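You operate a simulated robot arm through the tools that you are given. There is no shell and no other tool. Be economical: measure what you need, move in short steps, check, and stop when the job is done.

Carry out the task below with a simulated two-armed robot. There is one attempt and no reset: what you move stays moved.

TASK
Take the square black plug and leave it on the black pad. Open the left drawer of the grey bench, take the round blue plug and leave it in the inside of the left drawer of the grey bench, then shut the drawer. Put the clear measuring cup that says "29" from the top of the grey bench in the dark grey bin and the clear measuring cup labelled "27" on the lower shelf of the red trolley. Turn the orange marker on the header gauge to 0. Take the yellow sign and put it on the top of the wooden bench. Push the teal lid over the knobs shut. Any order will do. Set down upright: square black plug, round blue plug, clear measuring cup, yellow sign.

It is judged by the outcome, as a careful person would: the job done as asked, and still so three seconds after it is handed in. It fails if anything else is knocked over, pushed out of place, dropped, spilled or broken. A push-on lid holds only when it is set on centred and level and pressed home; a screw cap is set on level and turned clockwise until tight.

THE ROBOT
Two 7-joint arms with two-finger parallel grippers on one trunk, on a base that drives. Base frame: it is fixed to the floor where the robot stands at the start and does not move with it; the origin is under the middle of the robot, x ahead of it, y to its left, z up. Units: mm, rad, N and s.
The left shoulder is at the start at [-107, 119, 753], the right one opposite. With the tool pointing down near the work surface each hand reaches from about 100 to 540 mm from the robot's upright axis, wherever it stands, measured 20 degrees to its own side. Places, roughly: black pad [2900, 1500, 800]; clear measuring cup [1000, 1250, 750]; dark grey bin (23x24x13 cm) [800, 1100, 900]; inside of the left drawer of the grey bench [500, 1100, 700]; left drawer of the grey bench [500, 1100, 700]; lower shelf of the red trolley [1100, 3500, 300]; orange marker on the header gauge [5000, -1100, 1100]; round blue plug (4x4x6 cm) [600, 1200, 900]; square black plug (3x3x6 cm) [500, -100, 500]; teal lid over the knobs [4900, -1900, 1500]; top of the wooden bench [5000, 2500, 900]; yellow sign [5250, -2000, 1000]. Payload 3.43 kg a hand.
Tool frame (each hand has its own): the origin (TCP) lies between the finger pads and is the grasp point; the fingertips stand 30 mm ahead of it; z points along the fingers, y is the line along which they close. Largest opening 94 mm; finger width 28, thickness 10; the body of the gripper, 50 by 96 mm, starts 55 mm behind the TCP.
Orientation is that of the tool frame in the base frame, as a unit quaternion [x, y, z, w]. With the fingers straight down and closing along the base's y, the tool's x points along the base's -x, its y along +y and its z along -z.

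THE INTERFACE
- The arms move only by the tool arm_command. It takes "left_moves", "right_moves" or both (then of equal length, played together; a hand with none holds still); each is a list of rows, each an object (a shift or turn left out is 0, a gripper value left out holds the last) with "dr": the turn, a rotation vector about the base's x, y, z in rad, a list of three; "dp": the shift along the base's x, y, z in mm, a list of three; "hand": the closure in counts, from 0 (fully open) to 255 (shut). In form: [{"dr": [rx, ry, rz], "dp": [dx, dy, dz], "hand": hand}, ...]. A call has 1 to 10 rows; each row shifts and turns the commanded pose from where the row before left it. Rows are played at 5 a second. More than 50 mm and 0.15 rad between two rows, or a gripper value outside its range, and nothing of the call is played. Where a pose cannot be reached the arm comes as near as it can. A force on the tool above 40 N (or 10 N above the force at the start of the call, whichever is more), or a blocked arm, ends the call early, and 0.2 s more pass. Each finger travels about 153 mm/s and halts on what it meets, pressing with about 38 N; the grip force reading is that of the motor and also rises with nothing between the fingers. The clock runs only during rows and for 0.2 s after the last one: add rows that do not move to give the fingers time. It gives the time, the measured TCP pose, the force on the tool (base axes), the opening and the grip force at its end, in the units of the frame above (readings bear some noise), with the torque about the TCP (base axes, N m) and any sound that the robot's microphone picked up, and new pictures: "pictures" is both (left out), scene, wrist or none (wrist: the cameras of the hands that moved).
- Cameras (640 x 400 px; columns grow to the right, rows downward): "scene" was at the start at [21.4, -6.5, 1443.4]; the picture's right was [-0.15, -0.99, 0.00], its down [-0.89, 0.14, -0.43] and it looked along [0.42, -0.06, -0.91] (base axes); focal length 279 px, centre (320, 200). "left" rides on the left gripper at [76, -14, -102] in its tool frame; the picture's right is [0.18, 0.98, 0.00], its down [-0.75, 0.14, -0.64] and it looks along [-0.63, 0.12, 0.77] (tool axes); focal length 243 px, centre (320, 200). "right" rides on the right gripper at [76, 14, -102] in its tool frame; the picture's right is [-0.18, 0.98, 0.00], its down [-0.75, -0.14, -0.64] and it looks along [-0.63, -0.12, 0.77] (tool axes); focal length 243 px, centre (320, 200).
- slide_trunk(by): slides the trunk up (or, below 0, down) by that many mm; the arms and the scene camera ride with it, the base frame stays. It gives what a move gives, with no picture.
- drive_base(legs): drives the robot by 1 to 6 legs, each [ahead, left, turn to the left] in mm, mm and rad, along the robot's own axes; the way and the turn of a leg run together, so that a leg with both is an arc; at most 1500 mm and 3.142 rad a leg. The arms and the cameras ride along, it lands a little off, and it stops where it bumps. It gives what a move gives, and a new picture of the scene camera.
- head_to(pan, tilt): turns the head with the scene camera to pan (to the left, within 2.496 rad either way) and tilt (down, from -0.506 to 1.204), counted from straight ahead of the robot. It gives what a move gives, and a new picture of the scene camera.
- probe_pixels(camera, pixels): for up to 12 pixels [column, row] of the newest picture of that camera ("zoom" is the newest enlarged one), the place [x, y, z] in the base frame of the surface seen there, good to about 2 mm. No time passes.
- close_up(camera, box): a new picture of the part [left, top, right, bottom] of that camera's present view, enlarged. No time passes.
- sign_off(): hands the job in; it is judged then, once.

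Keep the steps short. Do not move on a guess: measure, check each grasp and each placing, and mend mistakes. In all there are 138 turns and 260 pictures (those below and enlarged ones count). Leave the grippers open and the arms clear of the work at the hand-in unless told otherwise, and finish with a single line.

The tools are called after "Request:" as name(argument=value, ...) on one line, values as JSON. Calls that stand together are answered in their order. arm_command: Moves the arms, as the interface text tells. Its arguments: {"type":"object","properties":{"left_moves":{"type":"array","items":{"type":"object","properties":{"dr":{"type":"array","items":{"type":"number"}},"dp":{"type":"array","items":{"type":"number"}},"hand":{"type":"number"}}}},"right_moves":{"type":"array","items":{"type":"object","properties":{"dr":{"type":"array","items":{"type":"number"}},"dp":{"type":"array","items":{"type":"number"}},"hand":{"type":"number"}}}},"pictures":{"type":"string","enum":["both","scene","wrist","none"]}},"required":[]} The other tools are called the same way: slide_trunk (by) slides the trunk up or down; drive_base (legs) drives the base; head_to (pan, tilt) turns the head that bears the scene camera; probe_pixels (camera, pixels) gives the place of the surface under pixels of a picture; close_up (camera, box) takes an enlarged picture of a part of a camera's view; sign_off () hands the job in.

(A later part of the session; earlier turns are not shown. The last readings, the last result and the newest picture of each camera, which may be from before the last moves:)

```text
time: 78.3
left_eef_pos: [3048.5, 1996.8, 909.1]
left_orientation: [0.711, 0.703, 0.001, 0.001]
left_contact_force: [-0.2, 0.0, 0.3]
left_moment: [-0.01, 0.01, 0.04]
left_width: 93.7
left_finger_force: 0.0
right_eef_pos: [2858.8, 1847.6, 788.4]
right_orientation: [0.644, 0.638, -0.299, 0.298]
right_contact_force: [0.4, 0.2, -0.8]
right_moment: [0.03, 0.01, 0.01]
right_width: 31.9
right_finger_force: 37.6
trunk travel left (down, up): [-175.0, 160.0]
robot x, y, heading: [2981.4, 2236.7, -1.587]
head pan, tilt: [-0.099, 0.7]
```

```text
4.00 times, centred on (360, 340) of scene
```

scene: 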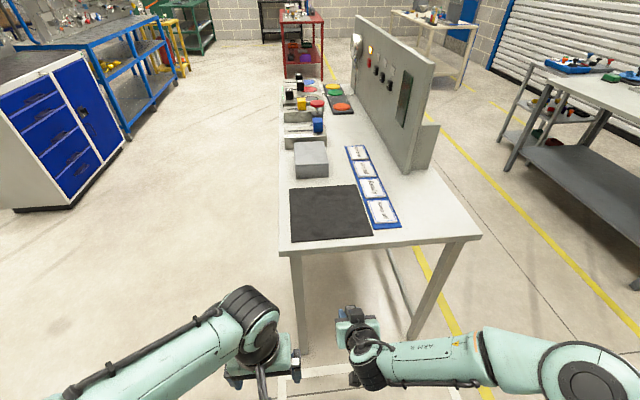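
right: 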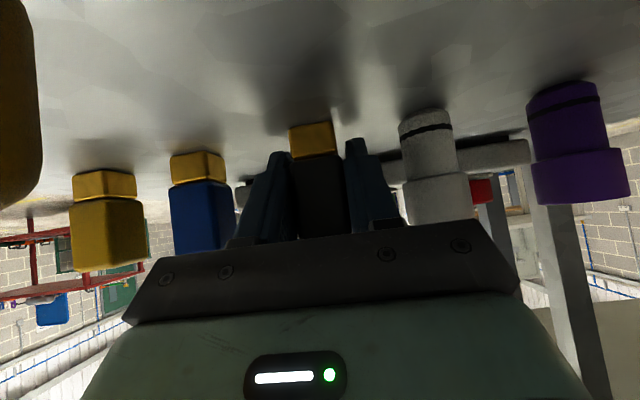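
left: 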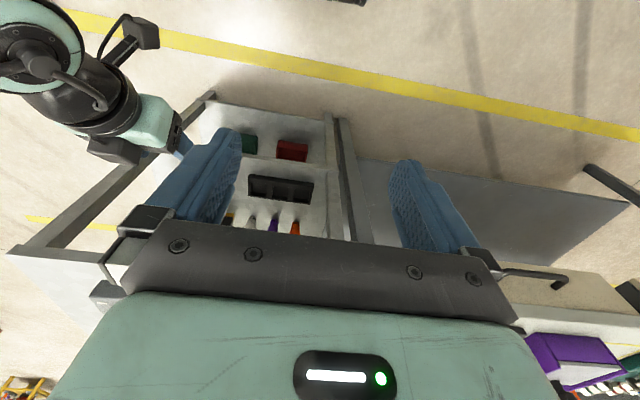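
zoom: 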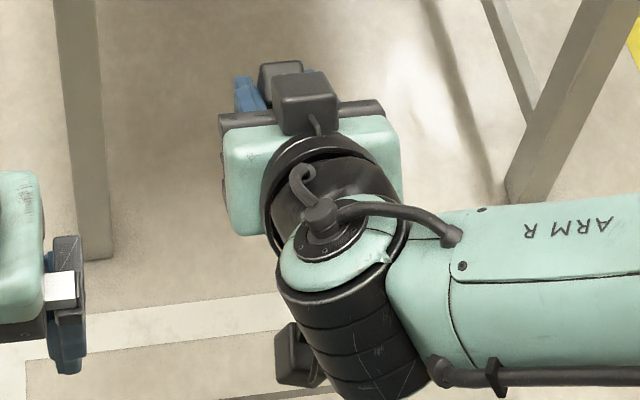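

The pad spans x 2750–2995, y 1360–1608, top z≈827. I raise the trunk 140 mm so the plug clears, then drive ahead 225 mm.

Request:
slide_trunk(by=145)

Request:
drive_base(legs=[[225, 0, 0.01]])

Request:
arm_command(right_moves=[{"dp": [3, -32, 0]}, {"dp": [3, -32, 0]}, {"dp": [3, -32, 0]}, {}], pictures="both")

```text
time: 80.0
left_eef_pos: [3047.8, 1997.2, 1055.9]
left_orientation: [0.711, 0.704, 0.0, 0.0]
left_contact_force: [0.3, -0.1, 0.0]
left_moment: [-0.03, 0.01, 0.0]
left_width: 93.8
left_finger_force: 0.1
right_eef_pos: [2858.1, 1848.4, 932.5]
right_orientation: [0.645, 0.637, -0.3, 0.297]
right_contact_force: [0.8, 0.0, -0.1]
right_moment: [-0.01, -0.01, 0.01]
right_width: 31.6
right_finger_force: 38.0
trunk travel left (down, up): [-320.0, 15.0]
robot x, y, heading: [2978.5, 2232.4, -1.583]
head pan, tilt: [-0.099, 0.7]
```

```text
time: 81.7
left_eef_pos: [3049.2, 1770.7, 1055.5]
left_orientation: [0.707, 0.707, 0.0, 0.0]
left_contact_force: [0.0, -0.4, -0.6]
left_moment: [0.05, 0.02, -0.03]
left_width: 94.1
left_finger_force: 0.1
right_eef_pos: [2859.9, 1618.6, 933.0]
right_orientation: [0.641, 0.641, -0.298, 0.299]
right_contact_force: [-0.8, 0.4, -0.4]
right_moment: [-0.02, 0.04, -0.02]
right_width: 31.3
right_finger_force: 38.1
trunk travel left (down, up): [-320.0, 15.0]
robot x, y, heading: [2982.5, 2003.9, -1.569]
head pan, tilt: [-0.099, 0.7]
```

scene: 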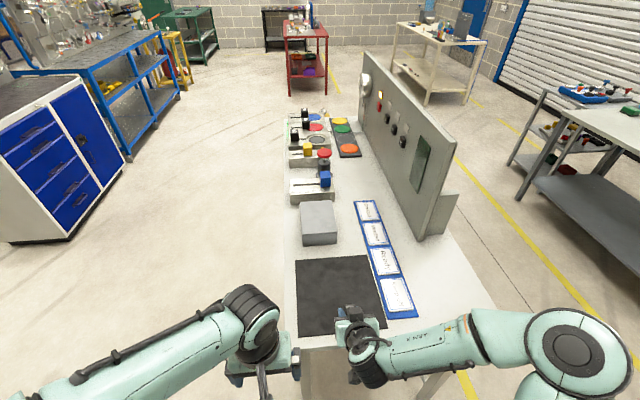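

```text
time: 82.7
left_eef_pos: [3050.5, 1768.2, 1055.7]
left_orientation: [0.707, 0.707, 0.0, 0.001]
left_contact_force: [1.1, 0.3, 0.3]
left_moment: [0.01, -0.03, 0.02]
left_width: 93.8
left_finger_force: 0.1
right_eef_pos: [2871.0, 1523.9, 933.0]
right_orientation: [0.641, 0.641, -0.298, 0.299]
right_contact_force: [-0.3, 0.4, -0.7]
right_moment: [0.02, 0.02, 0.02]
right_width: 31.6
right_finger_force: 37.3
trunk travel left (down, up): [-320.0, 15.0]
robot x, y, heading: [2979.8, 2006.6, -1.569]
head pan, tilt: [-0.099, 0.7]
```

scene: 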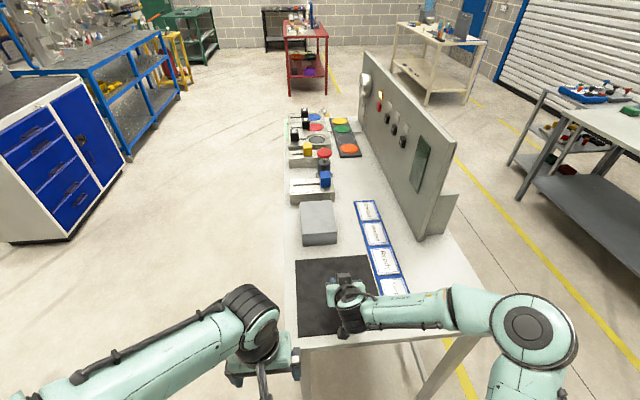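
right: 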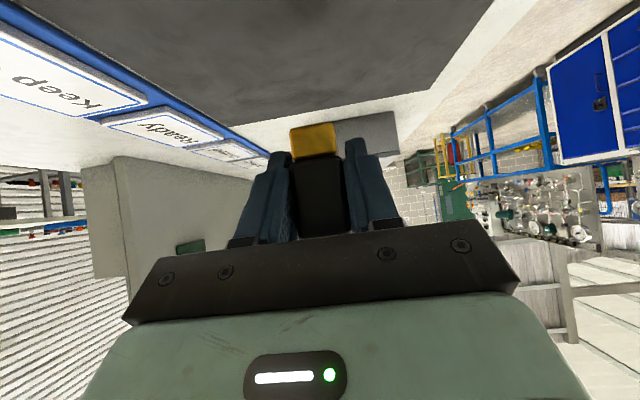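

Over the pad. I probe the plug's bottom to find the height to lower.

Request:
probe_pixels(camera="right", pixels=[[313, 127], [313, 140], [313, 155], [315, 175], [313, 195], [297, 130], [330, 128]])

```text
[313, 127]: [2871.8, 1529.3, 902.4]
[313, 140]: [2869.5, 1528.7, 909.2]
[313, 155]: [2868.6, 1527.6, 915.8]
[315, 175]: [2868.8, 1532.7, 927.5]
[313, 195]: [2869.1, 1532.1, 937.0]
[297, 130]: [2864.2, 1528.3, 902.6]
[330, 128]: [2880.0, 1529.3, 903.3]
```

Request:
arm_command(right_moves=[{"dp": [0, 0, -30]}, {"dp": [0, 0, -30]}, {"dp": [0, 0, -8]}, {"dp": [0, 0, -4]}, {}], pictures="wrist")

Request:
probe_pixels(camera="right", pixels=[[313, 127], [313, 140], [313, 155], [313, 195], [313, 115], [313, 110]])

```text
time: 83.9
left_eef_pos: [3050.9, 1770.0, 1055.4]
left_orientation: [0.707, 0.707, 0.0, 0.0]
left_contact_force: [0.3, 0.4, 0.2]
left_moment: [0.01, -0.01, 0.02]
left_width: 93.7
left_finger_force: 0.0
right_eef_pos: [2869.8, 1521.8, 859.9]
right_orientation: [0.641, 0.641, -0.298, 0.298]
right_contact_force: [0.2, -0.4, -1.0]
right_moment: [-0.02, -0.01, 0.01]
right_width: 31.7
right_finger_force: 37.7
trunk travel left (down, up): [-320.0, 15.0]
robot x, y, heading: [2979.5, 2006.5, -1.571]
head pan, tilt: [-0.099, 0.7]
```

right: 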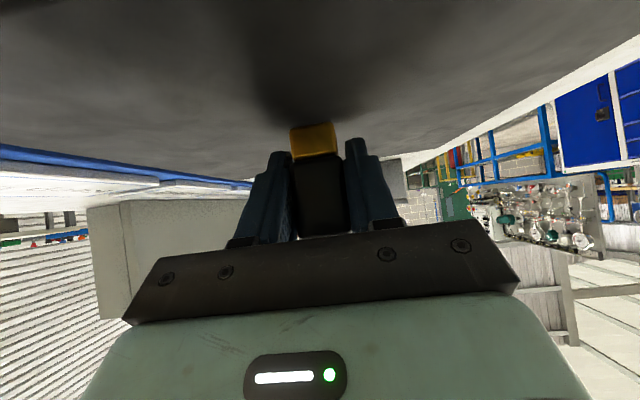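

```text
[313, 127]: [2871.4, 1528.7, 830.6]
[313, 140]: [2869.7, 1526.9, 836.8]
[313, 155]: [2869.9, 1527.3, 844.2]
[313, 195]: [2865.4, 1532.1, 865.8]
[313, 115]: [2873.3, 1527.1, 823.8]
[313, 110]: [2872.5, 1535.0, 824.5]
```

The plug bottom is about 3 mm above the pad. I lower until there is contact.

Request:
arm_command(right_moves=[{"dp": [0, 0, -2]}, {"dp": [0, 0, -2]}, {}], pictures="none")

```text
time: 84.7
left_eef_pos: [3048.8, 1769.7, 1055.1]
left_orientation: [0.707, 0.707, 0.0, 0.001]
left_contact_force: [-1.1, 0.1, 0.3]
left_moment: [0.0, 0.0, 0.02]
left_width: 94.0
left_finger_force: 0.1
right_eef_pos: [2869.9, 1522.0, 856.9]
right_orientation: [0.641, 0.641, -0.298, 0.299]
right_contact_force: [0.0, -0.2, -0.9]
right_moment: [0.0, 0.01, -0.01]
right_width: 31.3
right_finger_force: 37.7
trunk travel left (down, up): [-320.0, 15.0]
robot x, y, heading: [2981.2, 2007.9, -1.571]
head pan, tilt: [-0.099, 0.7]
```

Request:
arm_command(right_moves=[{"dp": [0, 0, -2]}, {}, {"dp": [0, 0, -2]}, {}], pictures="none")

```text
time: 85.7
left_eef_pos: [3049.9, 1771.3, 1055.8]
left_orientation: [0.707, 0.707, 0.0, 0.001]
left_contact_force: [0.5, 0.1, -1.0]
left_moment: [0.0, 0.0, 0.02]
left_width: 93.9
left_finger_force: 0.0
right_eef_pos: [2871.0, 1522.4, 857.2]
right_orientation: [0.639, 0.64, -0.301, 0.301]
right_contact_force: [-2.4, 6.0, 26.5]
right_moment: [0.34, 0.07, 0.01]
right_width: 31.5
right_finger_force: 38.1
trunk travel left (down, up): [-320.0, 15.0]
robot x, y, heading: [2983.4, 2004.9, -1.57]
head pan, tilt: [-0.099, 0.7]
```

Contact at 26 N. I ease off, open, and check before retreating.

Request:
arm_command(right_moves=[{"dp": [0, 0, 3]}, {"hand": 140}, {"hand": 90}, {}], pictures="wrist")

```text
time: 86.7
left_eef_pos: [3051.0, 1768.8, 1055.2]
left_orientation: [0.707, 0.707, 0.001, 0.0]
left_contact_force: [0.0, -0.9, 0.2]
left_moment: [-0.03, 0.0, -0.03]
left_width: 93.9
left_finger_force: 0.0
right_eef_pos: [2869.3, 1521.6, 856.3]
right_orientation: [0.642, 0.641, -0.298, 0.298]
right_contact_force: [0.7, 0.5, 0.4]
right_moment: [0.0, 0.01, -0.02]
right_width: 61.0
right_finger_force: 0.1
trunk travel left (down, up): [-320.0, 15.0]
robot x, y, heading: [2983.9, 2004.9, -1.574]
head pan, tilt: [-0.099, 0.7]
```

right: 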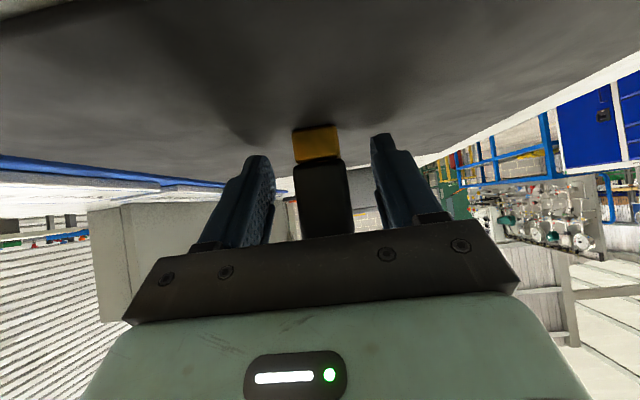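

It stands free. I retreat along the tool axis.

Request:
arm_command(right_moves=[{"dp": [0, 31, 26]}, {"dp": [0, 31, 26]}, {"dp": [0, 31, 26]}, {"dp": [0, 31, 20], "hand": 0}], pictures="wrist")

Request:
drive_base(legs=[[-400, 0, 0]])

Request:
close_up(camera="scene", box=[240, 140, 400, 240])

```text
time: 87.7
left_eef_pos: [3051.8, 1771.4, 1055.4]
left_orientation: [0.707, 0.707, -0.001, 0.0]
left_contact_force: [0.0, 0.0, -0.7]
left_moment: [-0.05, 0.03, 0.01]
left_width: 94.0
left_finger_force: 0.1
right_eef_pos: [2870.6, 1646.4, 957.6]
right_orientation: [0.642, 0.641, -0.298, 0.298]
right_contact_force: [-0.8, 0.1, -0.1]
right_moment: [0.0, -0.02, -0.05]
right_width: 94.0
right_finger_force: 0.0
trunk travel left (down, up): [-320.0, 15.0]
robot x, y, heading: [2981.2, 2008.1, -1.573]
head pan, tilt: [-0.099, 0.7]
```

right: 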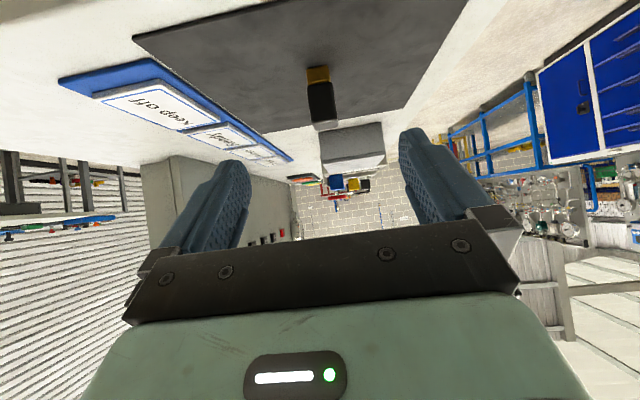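

```text
time: 90.2
left_eef_pos: [3050.1, 2171.2, 1055.4]
left_orientation: [0.706, 0.708, 0.0, 0.0]
left_contact_force: [-0.3, 0.1, 0.5]
left_moment: [-0.02, 0.01, 0.01]
left_width: 94.1
left_finger_force: 0.0
right_eef_pos: [2869.8, 2048.0, 956.7]
right_orientation: [0.641, 0.642, -0.297, 0.298]
right_contact_force: [0.7, 0.4, 0.3]
right_moment: [0.01, 0.0, -0.01]
right_width: 94.1
right_finger_force: 0.0
trunk travel left (down, up): [-320.0, 15.0]
robot x, y, heading: [2981.5, 2412.1, -1.57]
head pan, tilt: [-0.099, 0.7]
```

scene: 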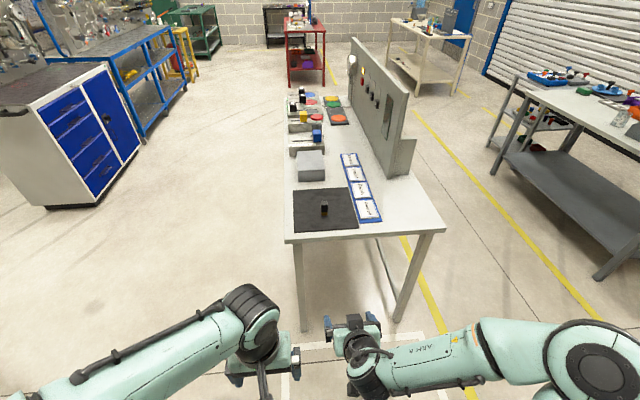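

```text
4.00 times, centred on (320, 190) of scene
```

zoom: 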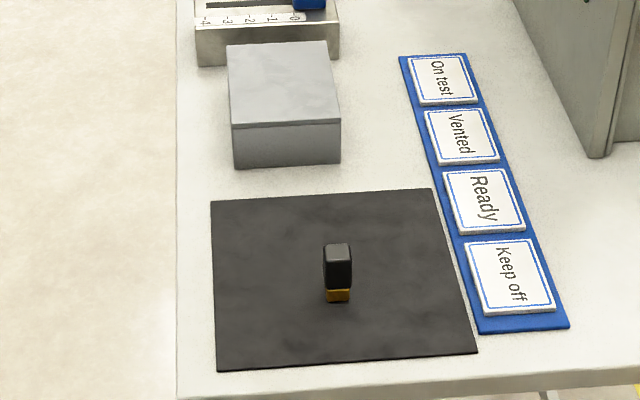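

The black plug stands upright on the pad. Next is the east side. I look left (+x) to check the route and the wooden bench.

Request:
head_to(pan=1.4, tilt=0.3)

Request:
probe_pixels(camera="scene", pixels=[[320, 250], [320, 220], [300, 200], [200, 200], [150, 250], [400, 200], [450, 200], [500, 220], [560, 220]])

```text
time: 91.8
left_eef_pos: [3050.0, 2172.0, 1054.2]
left_orientation: [0.707, 0.708, -0.001, 0.001]
left_contact_force: [0.4, 0.5, 1.4]
left_moment: [-0.01, -0.03, 0.01]
left_width: 94.1
left_finger_force: 0.0
right_eef_pos: [2870.4, 2048.6, 955.7]
right_orientation: [0.641, 0.642, -0.298, 0.299]
right_contact_force: [-0.3, -0.3, 0.6]
right_moment: [-0.04, 0.02, -0.01]
right_width: 94.2
right_finger_force: 0.1
trunk travel left (down, up): [-320.0, 15.0]
robot x, y, heading: [2979.5, 2406.0, -1.573]
head pan, tilt: [1.4, 0.3]
```

scene: 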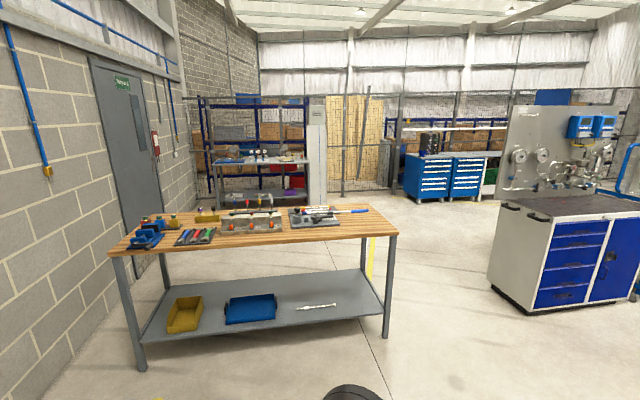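

```text
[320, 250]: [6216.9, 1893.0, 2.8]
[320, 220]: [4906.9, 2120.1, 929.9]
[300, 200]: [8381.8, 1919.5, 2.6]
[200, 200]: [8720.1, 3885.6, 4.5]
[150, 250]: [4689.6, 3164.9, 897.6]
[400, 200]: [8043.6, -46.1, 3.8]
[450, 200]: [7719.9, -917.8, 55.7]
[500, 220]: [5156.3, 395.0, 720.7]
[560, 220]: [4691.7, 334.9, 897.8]
```

The wooden bench front edge is x≈4650. I drive left to x≈4050, down to y≈-1100, then turn to face +x.

Request:
drive_base(legs=[[0, 1070, 0], [1500, 0, 0], [1500, 0, 0], [500, 0, 0], [0, 0, 1.5708]])

Request:
head_to(pan=-0.3, tilt=0.2)

```text
time: 122.1
left_eef_pos: [4287.8, -1040.3, 1055.4]
left_orientation: [0.003, 1.0, 0.0, -0.001]
left_contact_force: [0.7, 0.7, 0.0]
left_moment: [-0.06, -0.01, -0.04]
left_width: 94.1
left_finger_force: 0.1
right_eef_pos: [4407.9, -1220.3, 956.7]
right_orientation: [0.003, 0.907, -0.001, 0.421]
right_contact_force: [-0.4, 0.5, -0.5]
right_moment: [0.01, 0.0, -0.02]
right_width: 93.9
right_finger_force: 0.1
trunk travel left (down, up): [-320.0, 15.0]
robot x, y, heading: [4048.8, -1106.2, -0.005]
head pan, tilt: [1.4, 0.3]
```

scene: 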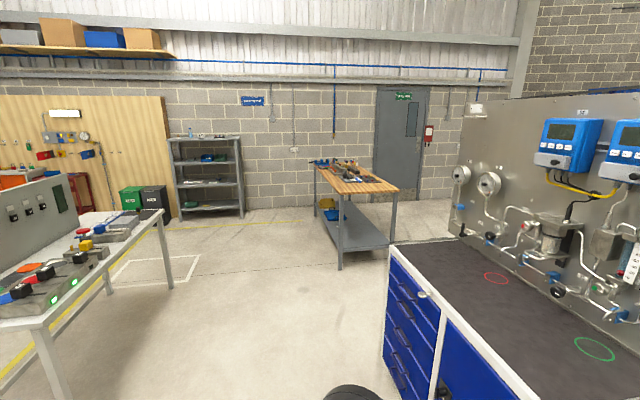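

```text
time: 123.8
left_eef_pos: [4287.0, -1041.3, 1055.2]
left_orientation: [0.002, 1.0, 0.0, 0.0]
left_contact_force: [0.3, 0.2, 0.2]
left_moment: [0.01, 0.0, 0.03]
left_width: 93.9
left_finger_force: 0.1
right_eef_pos: [4408.0, -1220.0, 957.9]
right_orientation: [0.003, 0.907, -0.001, 0.421]
right_contact_force: [0.1, -0.7, 0.4]
right_moment: [0.03, 0.0, 0.0]
right_width: 93.8
right_finger_force: 0.0
trunk travel left (down, up): [-320.0, 15.0]
robot x, y, heading: [4053.4, -1106.5, -0.003]
head pan, tilt: [-0.3, 0.201]
```

scene: 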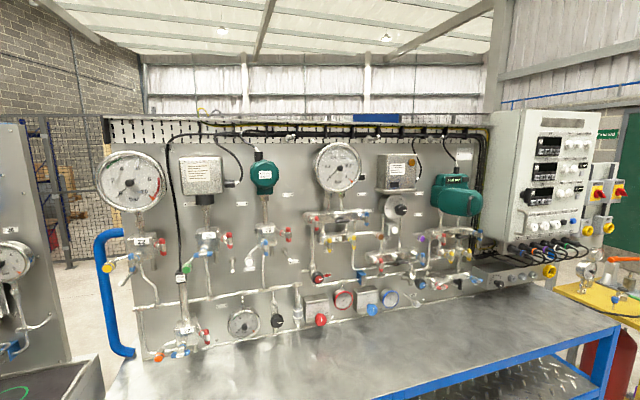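

I enlarge the panel to find the header gauge, the teal lid and the yellow sign.

Request:
close_up(camera="scene", box=[120, 230, 440, 400])

Request:
close_up(camera="scene", box=[400, 90, 640, 290])

Request:
close_up(camera="scene", box=[90, 110, 410, 310])

```text
2.00 times, centred on (280, 315) of scene
```

zoom: 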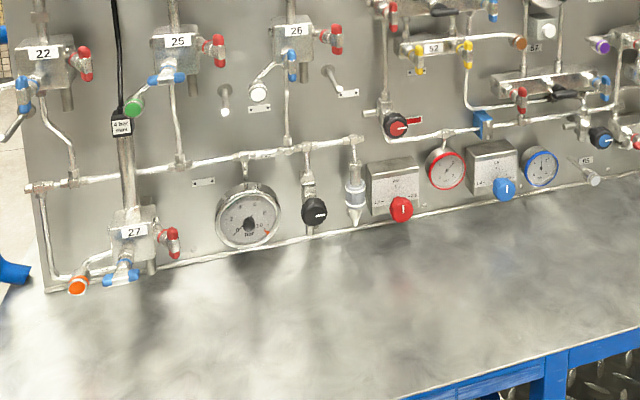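

```text
2.00 times, centred on (520, 190) of scene
```

zoom: 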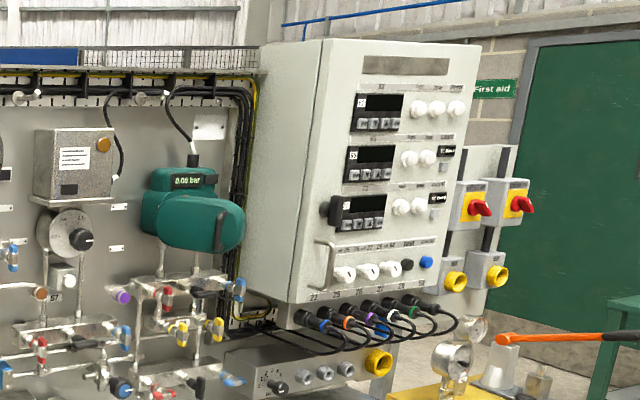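

```text
2.00 times, centred on (250, 210) of scene
```

zoom: 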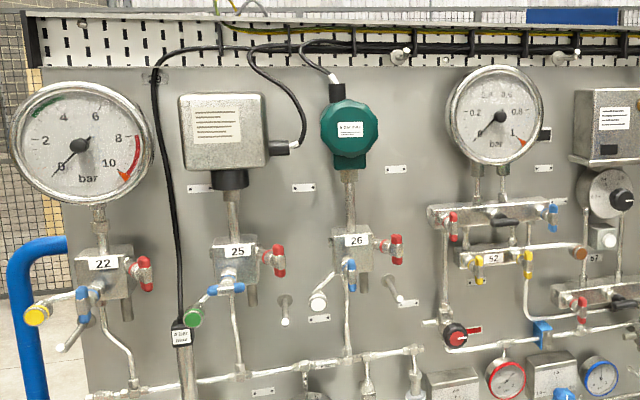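

Request:
probe_pixels(camera="scene", pixels=[[244, 321], [253, 345], [252, 347], [132, 180], [455, 200], [445, 175], [380, 398], [250, 390], [130, 370], [620, 330], [336, 170], [260, 320]])

Request:
close_up(camera="scene", box=[215, 300, 285, 345])

Request:
close_up(camera="scene", box=[415, 150, 495, 225])

```text
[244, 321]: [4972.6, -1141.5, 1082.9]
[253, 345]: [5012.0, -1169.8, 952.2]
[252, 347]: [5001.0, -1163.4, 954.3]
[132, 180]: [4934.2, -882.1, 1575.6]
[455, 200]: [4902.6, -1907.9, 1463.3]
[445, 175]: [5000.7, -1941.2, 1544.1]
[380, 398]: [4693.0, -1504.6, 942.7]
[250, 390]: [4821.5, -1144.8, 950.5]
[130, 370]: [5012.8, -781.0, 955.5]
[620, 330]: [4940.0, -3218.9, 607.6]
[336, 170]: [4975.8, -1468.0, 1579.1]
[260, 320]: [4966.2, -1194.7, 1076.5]
```

```text
8.89 times, centred on (250, 322) of scene
```

zoom: 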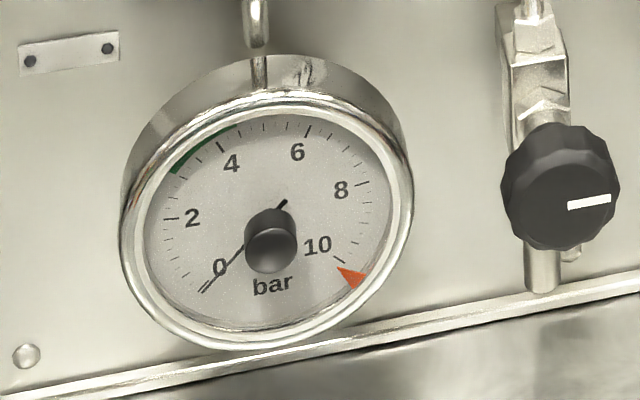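

```text
5.33 times, centred on (455, 188) of scene
```

zoom: 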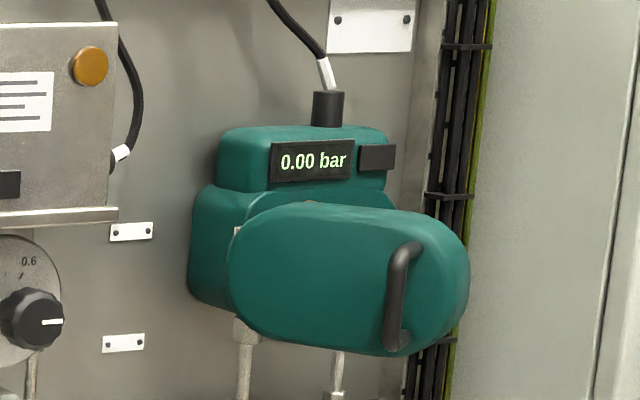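

The header gauge has a black centre knob with an orange marker near 10. The teal lid with a handle stands ajar. Before moving closer I look to the right for the yellow sign.

Request:
head_to(pan=-0.75, tilt=0.3)

Request:
close_up(camera="scene", box=[200, 120, 520, 320])

```text
time: 124.7
left_eef_pos: [4286.6, -1041.0, 1055.5]
left_orientation: [0.003, 1.0, 0.0, 0.0]
left_contact_force: [0.4, -0.2, 0.0]
left_moment: [0.0, 0.01, 0.0]
left_width: 94.1
left_finger_force: 0.2
right_eef_pos: [4406.7, -1222.3, 957.2]
right_orientation: [0.003, 0.907, -0.001, 0.421]
right_contact_force: [0.5, 0.0, -0.5]
right_moment: [0.0, -0.01, -0.05]
right_width: 93.8
right_finger_force: 0.0
trunk travel left (down, up): [-320.0, 15.0]
robot x, y, heading: [4051.7, -1110.3, -0.004]
head pan, tilt: [-0.75, 0.3]
```

scene: 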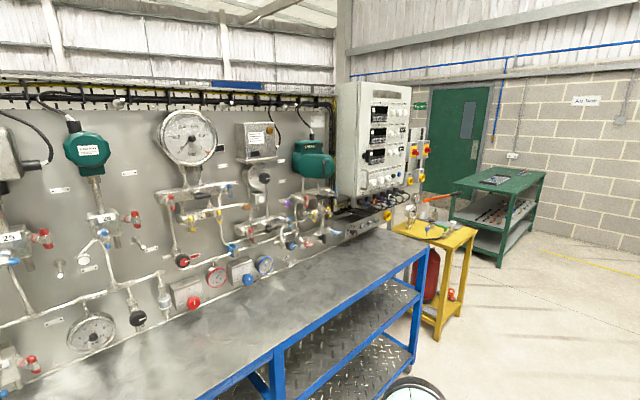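

```text
2.00 times, centred on (360, 220) of scene
```

zoom: 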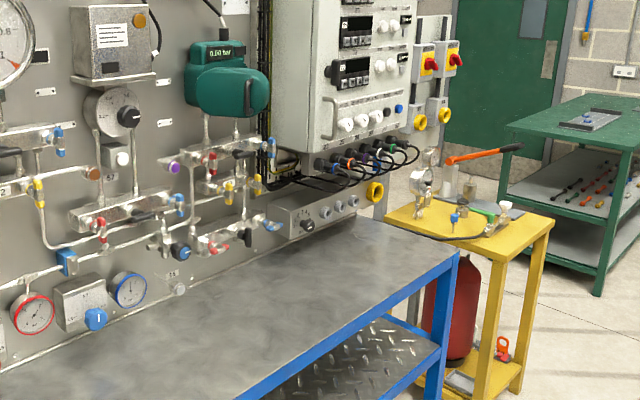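

No sign in view; it's probably behind the panel, so I'll do that later. For the gauge, I level the right hand (pointing +x) at z≈1085 and close it partly, then drive in.

Request:
arm_command(right_moves=[{"dr": [0, -0.14, 0], "dp": [-10, 0, 26], "hand": 130}, {"dr": [0, -0.14, 0], "dp": [-10, 0, 26]}, {"dr": [0, -0.14, 0], "dp": [-10, 0, 26]}, {"dr": [0, -0.14, 0], "dp": [-10, 0, 26]}, {"dr": [0, -0.138, 0], "dp": [-10, 0, 24]}, {}], pictures="none")

Request:
drive_base(legs=[[250, 75, 0.0]])

Request:
head_to(pan=-0.1, tilt=0.7)

```text
time: 126.1
left_eef_pos: [4285.5, -1041.2, 1055.2]
left_orientation: [0.002, 1.0, 0.0, -0.001]
left_contact_force: [-0.8, -0.3, 0.7]
left_moment: [0.03, 0.01, 0.02]
left_width: 94.1
left_finger_force: 0.0
right_eef_pos: [4441.6, -1191.0, 1106.6]
right_orientation: [0.003, 0.708, 0.001, 0.706]
right_contact_force: [0.2, 0.1, 0.0]
right_moment: [-0.04, 0.0, 0.01]
right_width: 45.8
right_finger_force: 0.0
right hand out of reach, approached as far as the arm can: row 1, 2, 3, 4, 5
trunk travel left (down, up): [-320.0, 15.0]
robot x, y, heading: [4051.4, -1106.2, -0.005]
head pan, tilt: [-0.75, 0.3]
```

```text
time: 128.0
left_eef_pos: [4535.3, -967.3, 1055.0]
left_orientation: [0.003, 1.0, 0.0, 0.0]
left_contact_force: [0.0, -0.7, 0.2]
left_moment: [-0.02, 0.04, 0.01]
left_width: 93.9
left_finger_force: 0.1
right_eef_pos: [4690.4, -1119.3, 1106.4]
right_orientation: [0.003, 0.708, -0.001, 0.706]
right_contact_force: [-0.6, -0.6, -0.5]
right_moment: [0.0, -0.02, 0.01]
right_width: 46.1
right_finger_force: 0.1
trunk travel left (down, up): [-320.0, 15.0]
robot x, y, heading: [4298.7, -1032.1, -0.006]
head pan, tilt: [-0.75, 0.3]
```

scene: 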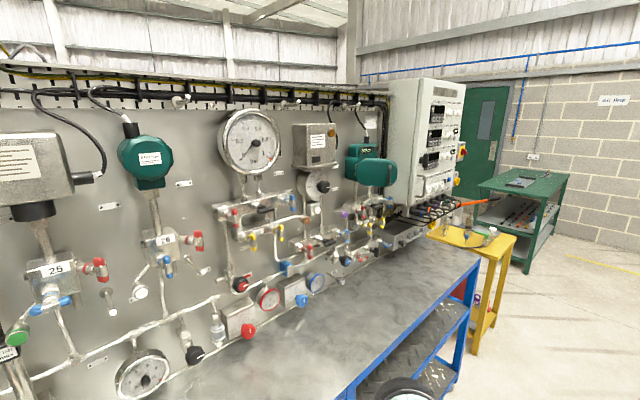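

```text
time: 129.0
left_eef_pos: [4534.9, -967.6, 1054.4]
left_orientation: [0.003, 1.0, 0.0, 0.0]
left_contact_force: [-0.4, 0.3, 1.0]
left_moment: [0.0, 0.03, -0.01]
left_width: 93.8
left_finger_force: 0.0
right_eef_pos: [4691.5, -1119.6, 1106.4]
right_orientation: [0.003, 0.708, -0.001, 0.706]
right_contact_force: [0.4, 0.8, 0.6]
right_moment: [0.02, -0.02, -0.02]
right_width: 46.1
right_finger_force: 0.1
trunk travel left (down, up): [-320.0, 15.0]
robot x, y, heading: [4295.5, -1037.7, -0.003]
head pan, tilt: [-0.099, 0.7]
```

scene: 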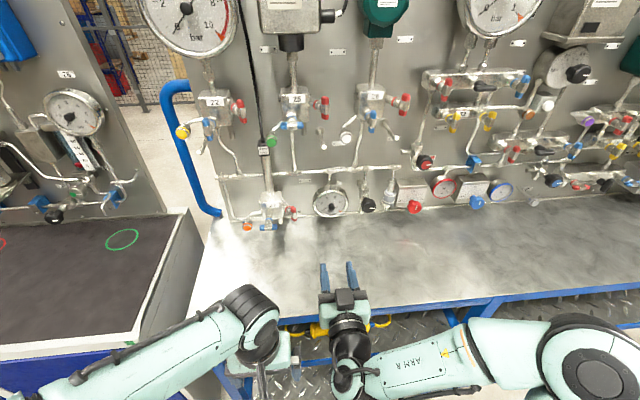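

Request:
close_up(camera="scene", box=[296, 175, 376, 225])

Request:
probe_pixels(camera="zoom", pixels=[[278, 240], [265, 222], [200, 220], [350, 220], [275, 140], [275, 335], [340, 310], [214, 275], [570, 250], [60, 285]])

Request:
probe_pixels(camera="scene", pixels=[[290, 212], [270, 200], [248, 226], [370, 205], [280, 310], [400, 300], [388, 195]])

```text
8.00 times, centred on (336, 200) of scene
```

zoom: 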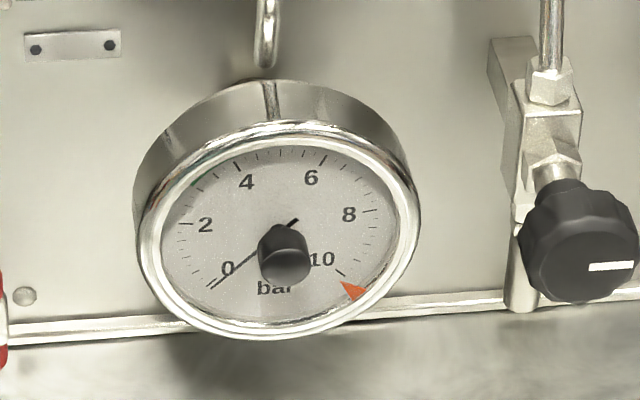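

```text
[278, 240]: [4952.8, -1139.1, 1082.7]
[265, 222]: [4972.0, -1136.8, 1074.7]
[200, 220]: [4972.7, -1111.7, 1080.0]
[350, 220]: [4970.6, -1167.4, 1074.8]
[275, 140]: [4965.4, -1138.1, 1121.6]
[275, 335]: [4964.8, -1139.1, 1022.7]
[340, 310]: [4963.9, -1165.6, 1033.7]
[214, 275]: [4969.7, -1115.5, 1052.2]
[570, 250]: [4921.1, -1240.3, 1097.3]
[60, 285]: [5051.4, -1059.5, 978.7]
```

```text
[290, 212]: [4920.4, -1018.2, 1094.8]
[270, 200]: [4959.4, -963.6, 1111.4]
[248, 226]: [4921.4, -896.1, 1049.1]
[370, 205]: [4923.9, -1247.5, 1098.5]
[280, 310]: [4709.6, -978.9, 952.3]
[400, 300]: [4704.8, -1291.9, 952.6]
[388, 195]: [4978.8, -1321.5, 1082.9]
```

Dial face is x≈4972, centred at about y -1139, z 1072; the knob front is x≈4951. I drive 60 mm closer, roll the hand -45° and come in front of the knob.

Request:
drive_base(legs=[[60, 0, 0]])

Request:
arm_command(right_moves=[{"dr": [-0.131, 0, 0], "dp": [20, -3, -6]}, {"dr": [-0.131, 0, 0], "dp": [20, -3, -6]}, {"dr": [-0.131, 0, 0], "dp": [20, -3, -6]}, {"dr": [-0.131, 0, 0], "dp": [20, -3, -6]}, {"dr": [-0.131, 0, 0], "dp": [20, -3, -6]}, {"dr": [-0.131, 0, 0], "dp": [20, -4, -4]}, {}], pictures="both")

```text
time: 130.0
left_eef_pos: [4593.5, -967.9, 1054.6]
left_orientation: [0.003, 1.0, 0.0, 0.0]
left_contact_force: [0.1, 0.2, 0.3]
left_moment: [0.01, 0.02, -0.03]
left_width: 93.9
left_finger_force: 0.1
right_eef_pos: [4749.6, -1118.9, 1107.5]
right_orientation: [0.003, 0.709, 0.0, 0.706]
right_contact_force: [-0.7, -0.4, -0.4]
right_moment: [-0.04, -0.02, -0.03]
right_width: 45.9
right_finger_force: 0.1
trunk travel left (down, up): [-320.0, 15.0]
robot x, y, heading: [4357.6, -1035.3, -0.006]
head pan, tilt: [-0.099, 0.7]
```

scene: 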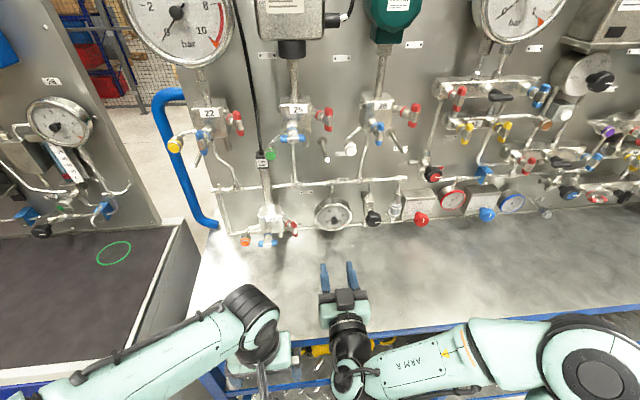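

```text
time: 131.6
left_eef_pos: [4593.5, -969.3, 1055.6]
left_orientation: [0.004, 1.0, 0.001, 0.0]
left_contact_force: [0.0, -0.1, 0.1]
left_moment: [0.02, 0.02, 0.03]
left_width: 94.1
left_finger_force: 0.0
right_eef_pos: [4861.0, -1131.7, 1071.9]
right_orientation: [-0.262, 0.66, -0.268, 0.652]
right_contact_force: [1.3, 0.5, -0.4]
right_moment: [-0.01, 0.01, -0.03]
right_width: 46.4
right_finger_force: 0.2
right hand out of reach, approached as far as the arm can: row 5, 6
trunk travel left (down, up): [-320.0, 15.0]
robot x, y, heading: [4358.1, -1031.9, -0.007]
head pan, tilt: [-0.099, 0.7]
```

scene: 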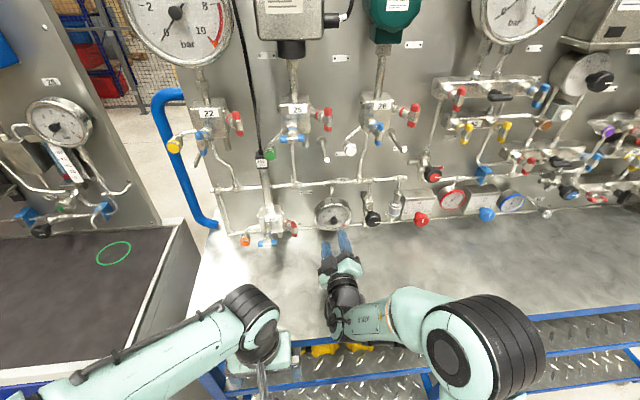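
right: 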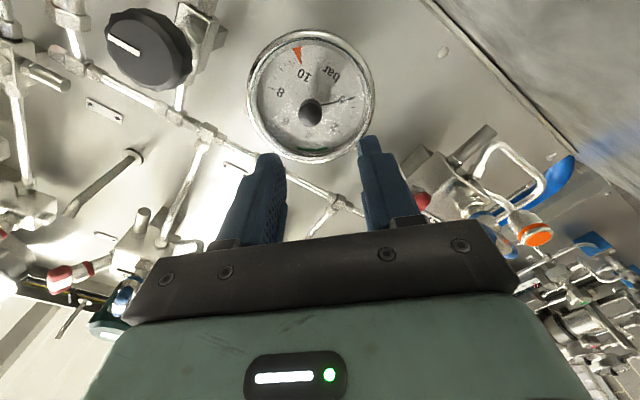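

The wrist view shows the dial well. I zoom and probe the knob.

Request:
close_up(camera="right", box=[240, 20, 384, 170])

Request:
probe_pixels(camera="right", pixels=[[310, 112], [310, 105], [302, 112], [318, 112], [310, 120], [250, 95], [372, 95], [310, 33], [308, 158], [297, 52]])

```text
2.67 times, centred on (312, 95) of right
```

zoom: 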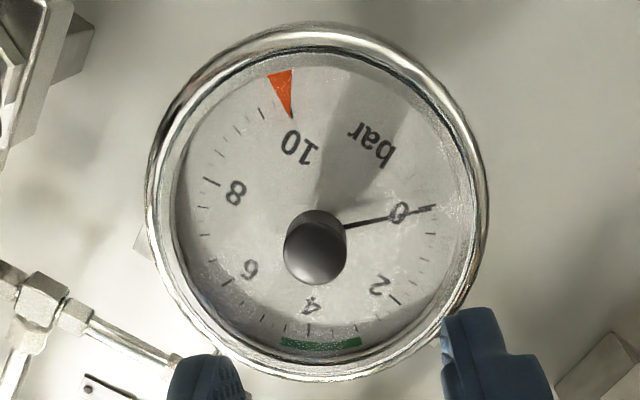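

```text
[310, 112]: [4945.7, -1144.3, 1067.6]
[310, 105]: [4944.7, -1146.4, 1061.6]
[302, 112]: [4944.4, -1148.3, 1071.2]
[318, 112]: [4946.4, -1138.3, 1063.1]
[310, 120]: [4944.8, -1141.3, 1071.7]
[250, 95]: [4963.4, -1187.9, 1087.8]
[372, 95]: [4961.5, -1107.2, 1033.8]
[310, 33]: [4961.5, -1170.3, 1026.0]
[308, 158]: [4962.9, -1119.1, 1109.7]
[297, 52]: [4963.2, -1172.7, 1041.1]
```

Knob front is at x≈4945, centre y≈-1144, z≈1067, and the marker sits at 10. I advance around the knob in two parts.

Request:
arm_command(right_moves=[{"dp": [10, -6, -3]}, {"dp": [15, -6, -2]}, {"dp": [15, 0, 0]}, {}], pictures="wrist")

Request:
probe_pixels(camera="right", pixels=[[272, 160], [370, 145], [310, 150], [310, 140], [320, 145]])

```text
time: 132.6
left_eef_pos: [4593.1, -967.6, 1054.6]
left_orientation: [0.004, 1.0, 0.0, -0.001]
left_contact_force: [1.6, 0.1, 0.0]
left_moment: [-0.02, 0.0, -0.01]
left_width: 93.9
left_finger_force: 0.2
right_eef_pos: [4889.0, -1131.6, 1081.6]
right_orientation: [-0.266, 0.657, -0.274, 0.65]
right_contact_force: [-0.1, -0.7, 0.6]
right_moment: [0.03, 0.04, -0.04]
right_width: 45.9
right_finger_force: 0.1
right hand out of reach, approached as far as the arm can: row 1, 2
trunk travel left (down, up): [-320.0, 15.0]
robot x, y, heading: [4355.7, -1033.0, -0.006]
head pan, tilt: [-0.099, 0.7]
```

right: 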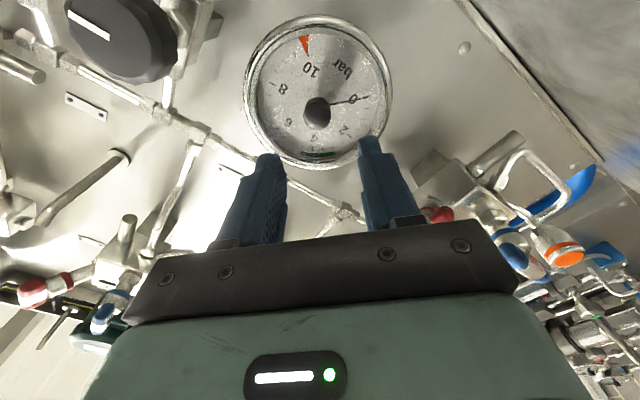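

```text
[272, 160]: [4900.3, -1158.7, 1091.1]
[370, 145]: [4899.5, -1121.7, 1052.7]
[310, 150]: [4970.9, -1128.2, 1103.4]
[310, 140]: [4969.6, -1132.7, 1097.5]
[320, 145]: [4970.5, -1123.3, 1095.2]
```

The rolled pose is at the reach limit. I unroll by about 15° and correct the position.

Request:
arm_command(right_moves=[{"dr": [0.13, 0, 0], "dp": [0, -4, -5]}, {"dr": [0.13, 0, 0], "dp": [0, -4, -5]}, {"dp": [5, -4, -4]}, {}], pictures="wrist")

```text
time: 133.6
left_eef_pos: [4594.4, -968.0, 1054.2]
left_orientation: [0.004, 1.0, 0.0, 0.0]
left_contact_force: [-0.5, 0.0, -0.1]
left_moment: [0.0, 0.0, 0.0]
left_width: 94.3
left_finger_force: 0.1
right_eef_pos: [4888.1, -1137.1, 1092.5]
right_orientation: [-0.178, 0.687, -0.186, 0.68]
right_contact_force: [-0.1, 0.0, -0.4]
right_moment: [0.0, 0.01, -0.02]
right_width: 46.4
right_finger_force: 0.0
right hand out of reach, approached as far as the arm can: row 1, 2, 3
trunk travel left (down, up): [-320.0, 15.0]
robot x, y, heading: [4360.9, -1036.1, -0.006]
head pan, tilt: [-0.099, 0.7]
```

right: 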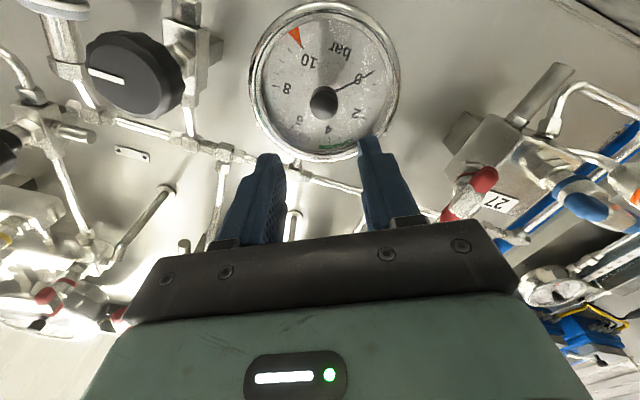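

The arm can't go lower relative to the shoulder in this posture. I raise the hand 120 mm, then lower the trunk 140 mm to change the arm geometry.

Request:
arm_command(right_moves=[{"dp": [-10, 0, 40]}, {"dp": [-10, 0, 40]}, {"dp": [-10, 0, 40]}, {}], pictures="none")

Request:
slide_trunk(by=-140)

Request:
arm_command(right_moves=[{"dp": [4, -3, 0]}, {}], pictures="both")

```text
time: 134.6
left_eef_pos: [4594.4, -968.7, 1055.1]
left_orientation: [0.004, 1.0, 0.0, 0.0]
left_contact_force: [0.2, -0.8, 0.8]
left_moment: [-0.03, 0.01, -0.04]
left_width: 93.8
left_finger_force: 0.1
right_eef_pos: [4858.6, -1138.1, 1210.9]
right_orientation: [-0.18, 0.684, -0.185, 0.682]
right_contact_force: [0.3, 0.2, 0.6]
right_moment: [0.02, 0.01, -0.01]
right_width: 45.9
right_finger_force: 0.1
trunk travel left (down, up): [-320.0, 15.0]
robot x, y, heading: [4356.7, -1039.1, 0.001]
head pan, tilt: [-0.099, 0.7]
```

```text
time: 136.3
left_eef_pos: [4593.9, -967.6, 914.6]
left_orientation: [0.004, 1.0, 0.0, 0.0]
left_contact_force: [0.5, 1.3, 0.5]
left_moment: [-0.01, -0.04, -0.02]
left_width: 94.0
left_finger_force: 0.0
right_eef_pos: [4857.7, -1137.5, 1072.6]
right_orientation: [-0.18, 0.684, -0.184, 0.682]
right_contact_force: [0.0, 0.1, -0.5]
right_moment: [0.0, -0.02, -0.03]
right_width: 46.3
right_finger_force: 0.1
trunk travel left (down, up): [-180.0, 155.0]
robot x, y, heading: [4358.4, -1034.2, -0.005]
head pan, tilt: [-0.099, 0.7]
```

```text
time: 136.9
left_eef_pos: [4593.6, -967.6, 914.8]
left_orientation: [0.003, 1.0, 0.0, 0.0]
left_contact_force: [-0.4, 0.3, -0.1]
left_moment: [-0.01, 0.01, -0.01]
left_width: 94.0
left_finger_force: 0.0
right_eef_pos: [4861.3, -1140.4, 1071.6]
right_orientation: [-0.18, 0.684, -0.185, 0.682]
right_contact_force: [0.4, -0.5, 0.4]
right_moment: [-0.03, -0.01, 0.01]
right_width: 46.3
right_finger_force: 0.1
trunk travel left (down, up): [-180.0, 155.0]
robot x, y, heading: [4354.2, -1035.7, -0.004]
head pan, tilt: [-0.099, 0.7]
```

scene: 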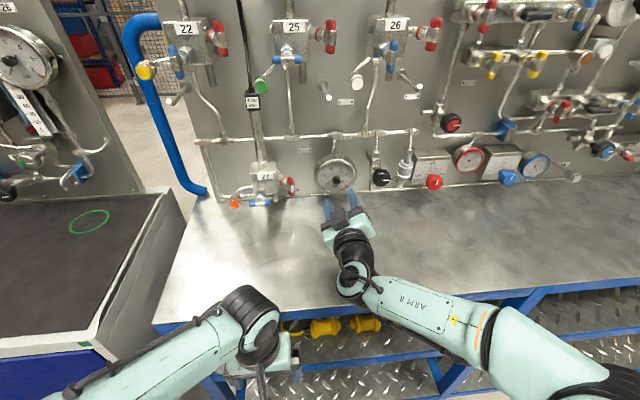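
right: 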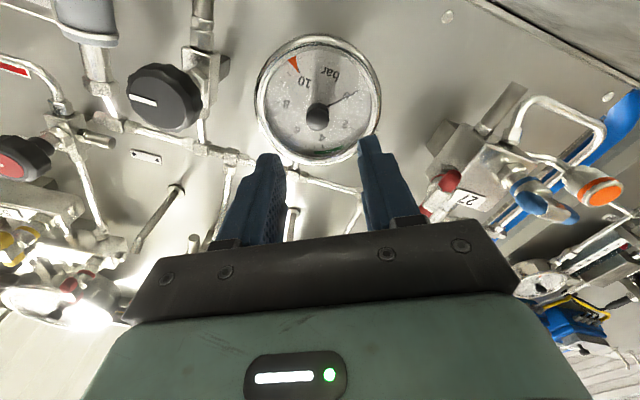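

Good posture now. I roll to -45° and advance round the knob.

Request:
arm_command(right_moves=[{"dr": [-0.13, 0, 0], "dp": [10, -2, -2]}, {"dr": [-0.13, 0, 0], "dp": [20, -2, -2]}, {"dp": [22, 0, 0]}, {"dp": [22, 0, 0]}, {}], pictures="wrist")

```text
time: 138.1
left_eef_pos: [4593.4, -969.2, 915.7]
left_orientation: [0.003, 1.0, 0.0, -0.001]
left_contact_force: [-0.3, -0.4, -0.2]
left_moment: [0.01, -0.01, 0.04]
left_width: 93.9
left_finger_force: 0.1
right_eef_pos: [4934.8, -1142.5, 1067.9]
right_orientation: [-0.269, 0.654, -0.272, 0.653]
right_contact_force: [0.7, 0.2, -0.1]
right_moment: [-0.03, 0.0, 0.0]
right_width: 46.3
right_finger_force: 0.1
trunk travel left (down, up): [-180.0, 155.0]
robot x, y, heading: [4354.6, -1032.2, -0.002]
head pan, tilt: [-0.099, 0.7]
```

right: 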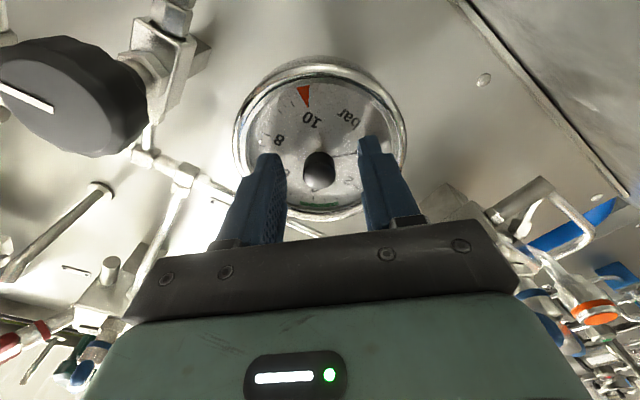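

Knob centred between the fingers. I close and turn a first +15°.

Request:
arm_command(right_moves=[{"hand": 255}, {}, {}, {"dr": [0.13, 0, 0]}, {"dr": [0.13, 0, 0]}, {}], pictures="wrist")

Request:
close_up(camera="right", box=[224, 40, 416, 240])

```text
time: 139.5
left_eef_pos: [4594.3, -968.2, 915.6]
left_orientation: [0.003, 1.0, 0.0, 0.0]
left_contact_force: [-0.2, 0.0, -0.7]
left_moment: [-0.03, 0.05, 0.03]
left_width: 94.1
left_finger_force: 0.1
right_eef_pos: [4935.5, -1143.7, 1068.6]
right_orientation: [-0.181, 0.684, -0.184, 0.682]
right_contact_force: [0.7, -1.2, 1.5]
right_moment: [-0.31, -0.25, 0.28]
right_width: 18.6
right_finger_force: 44.9
trunk travel left (down, up): [-180.0, 155.0]
robot x, y, heading: [4356.2, -1037.5, -0.007]
head pan, tilt: [-0.099, 0.7]
```

right: 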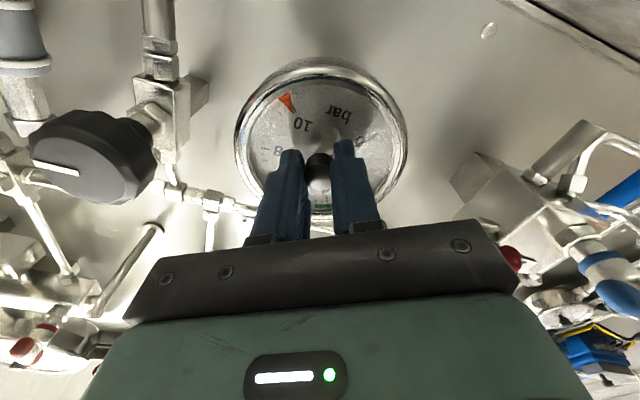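

```text
2.00 times, centred on (320, 140) of right
```

zoom: 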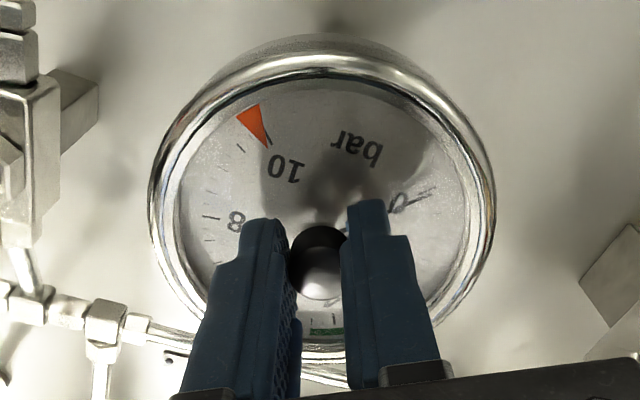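

The marker didn't follow and the torque reads -0.31 N m, so it is probably at a stop. I try the other way (counter-clockwise) by 30° and watch the marker.

Request:
arm_command(right_moves=[{"dr": [-0.13, 0, 0]}, {"dr": [-0.13, 0, 0]}, {"dr": [-0.13, 0, 0]}, {"dr": [-0.13, 0, 0]}, {}], pictures="wrist")

Request:
close_up(camera="right", box=[224, 40, 416, 240])

```text
time: 140.7
left_eef_pos: [4593.5, -968.9, 915.8]
left_orientation: [0.003, 1.0, 0.0, 0.0]
left_contact_force: [-0.1, 0.3, -0.5]
left_moment: [0.01, -0.01, -0.03]
left_width: 94.2
left_finger_force: 0.0
right_eef_pos: [4935.5, -1144.7, 1069.0]
right_orientation: [-0.35, 0.613, -0.356, 0.613]
right_contact_force: [2.5, -3.3, 6.6]
right_moment: [0.0, 0.07, 0.32]
right_width: 18.5
right_finger_force: 44.8
trunk travel left (down, up): [-180.0, 155.0]
robot x, y, heading: [4357.8, -1037.3, -0.006]
head pan, tilt: [-0.099, 0.7]
```

right: 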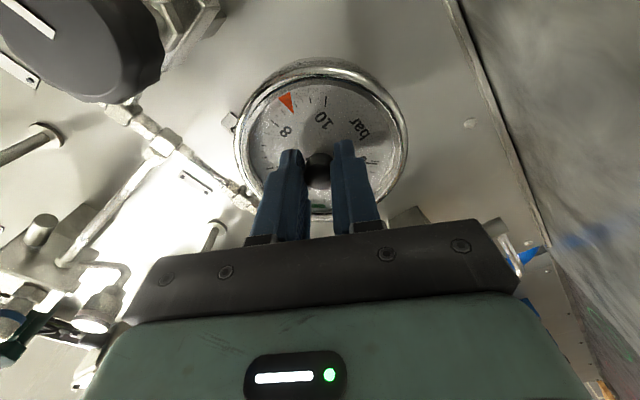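

```text
2.00 times, centred on (320, 140) of right
```

zoom: 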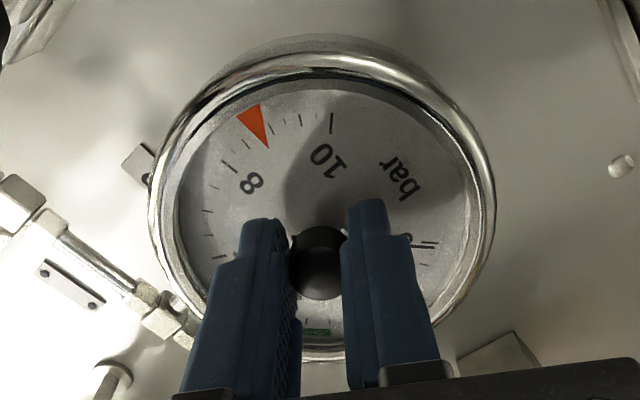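

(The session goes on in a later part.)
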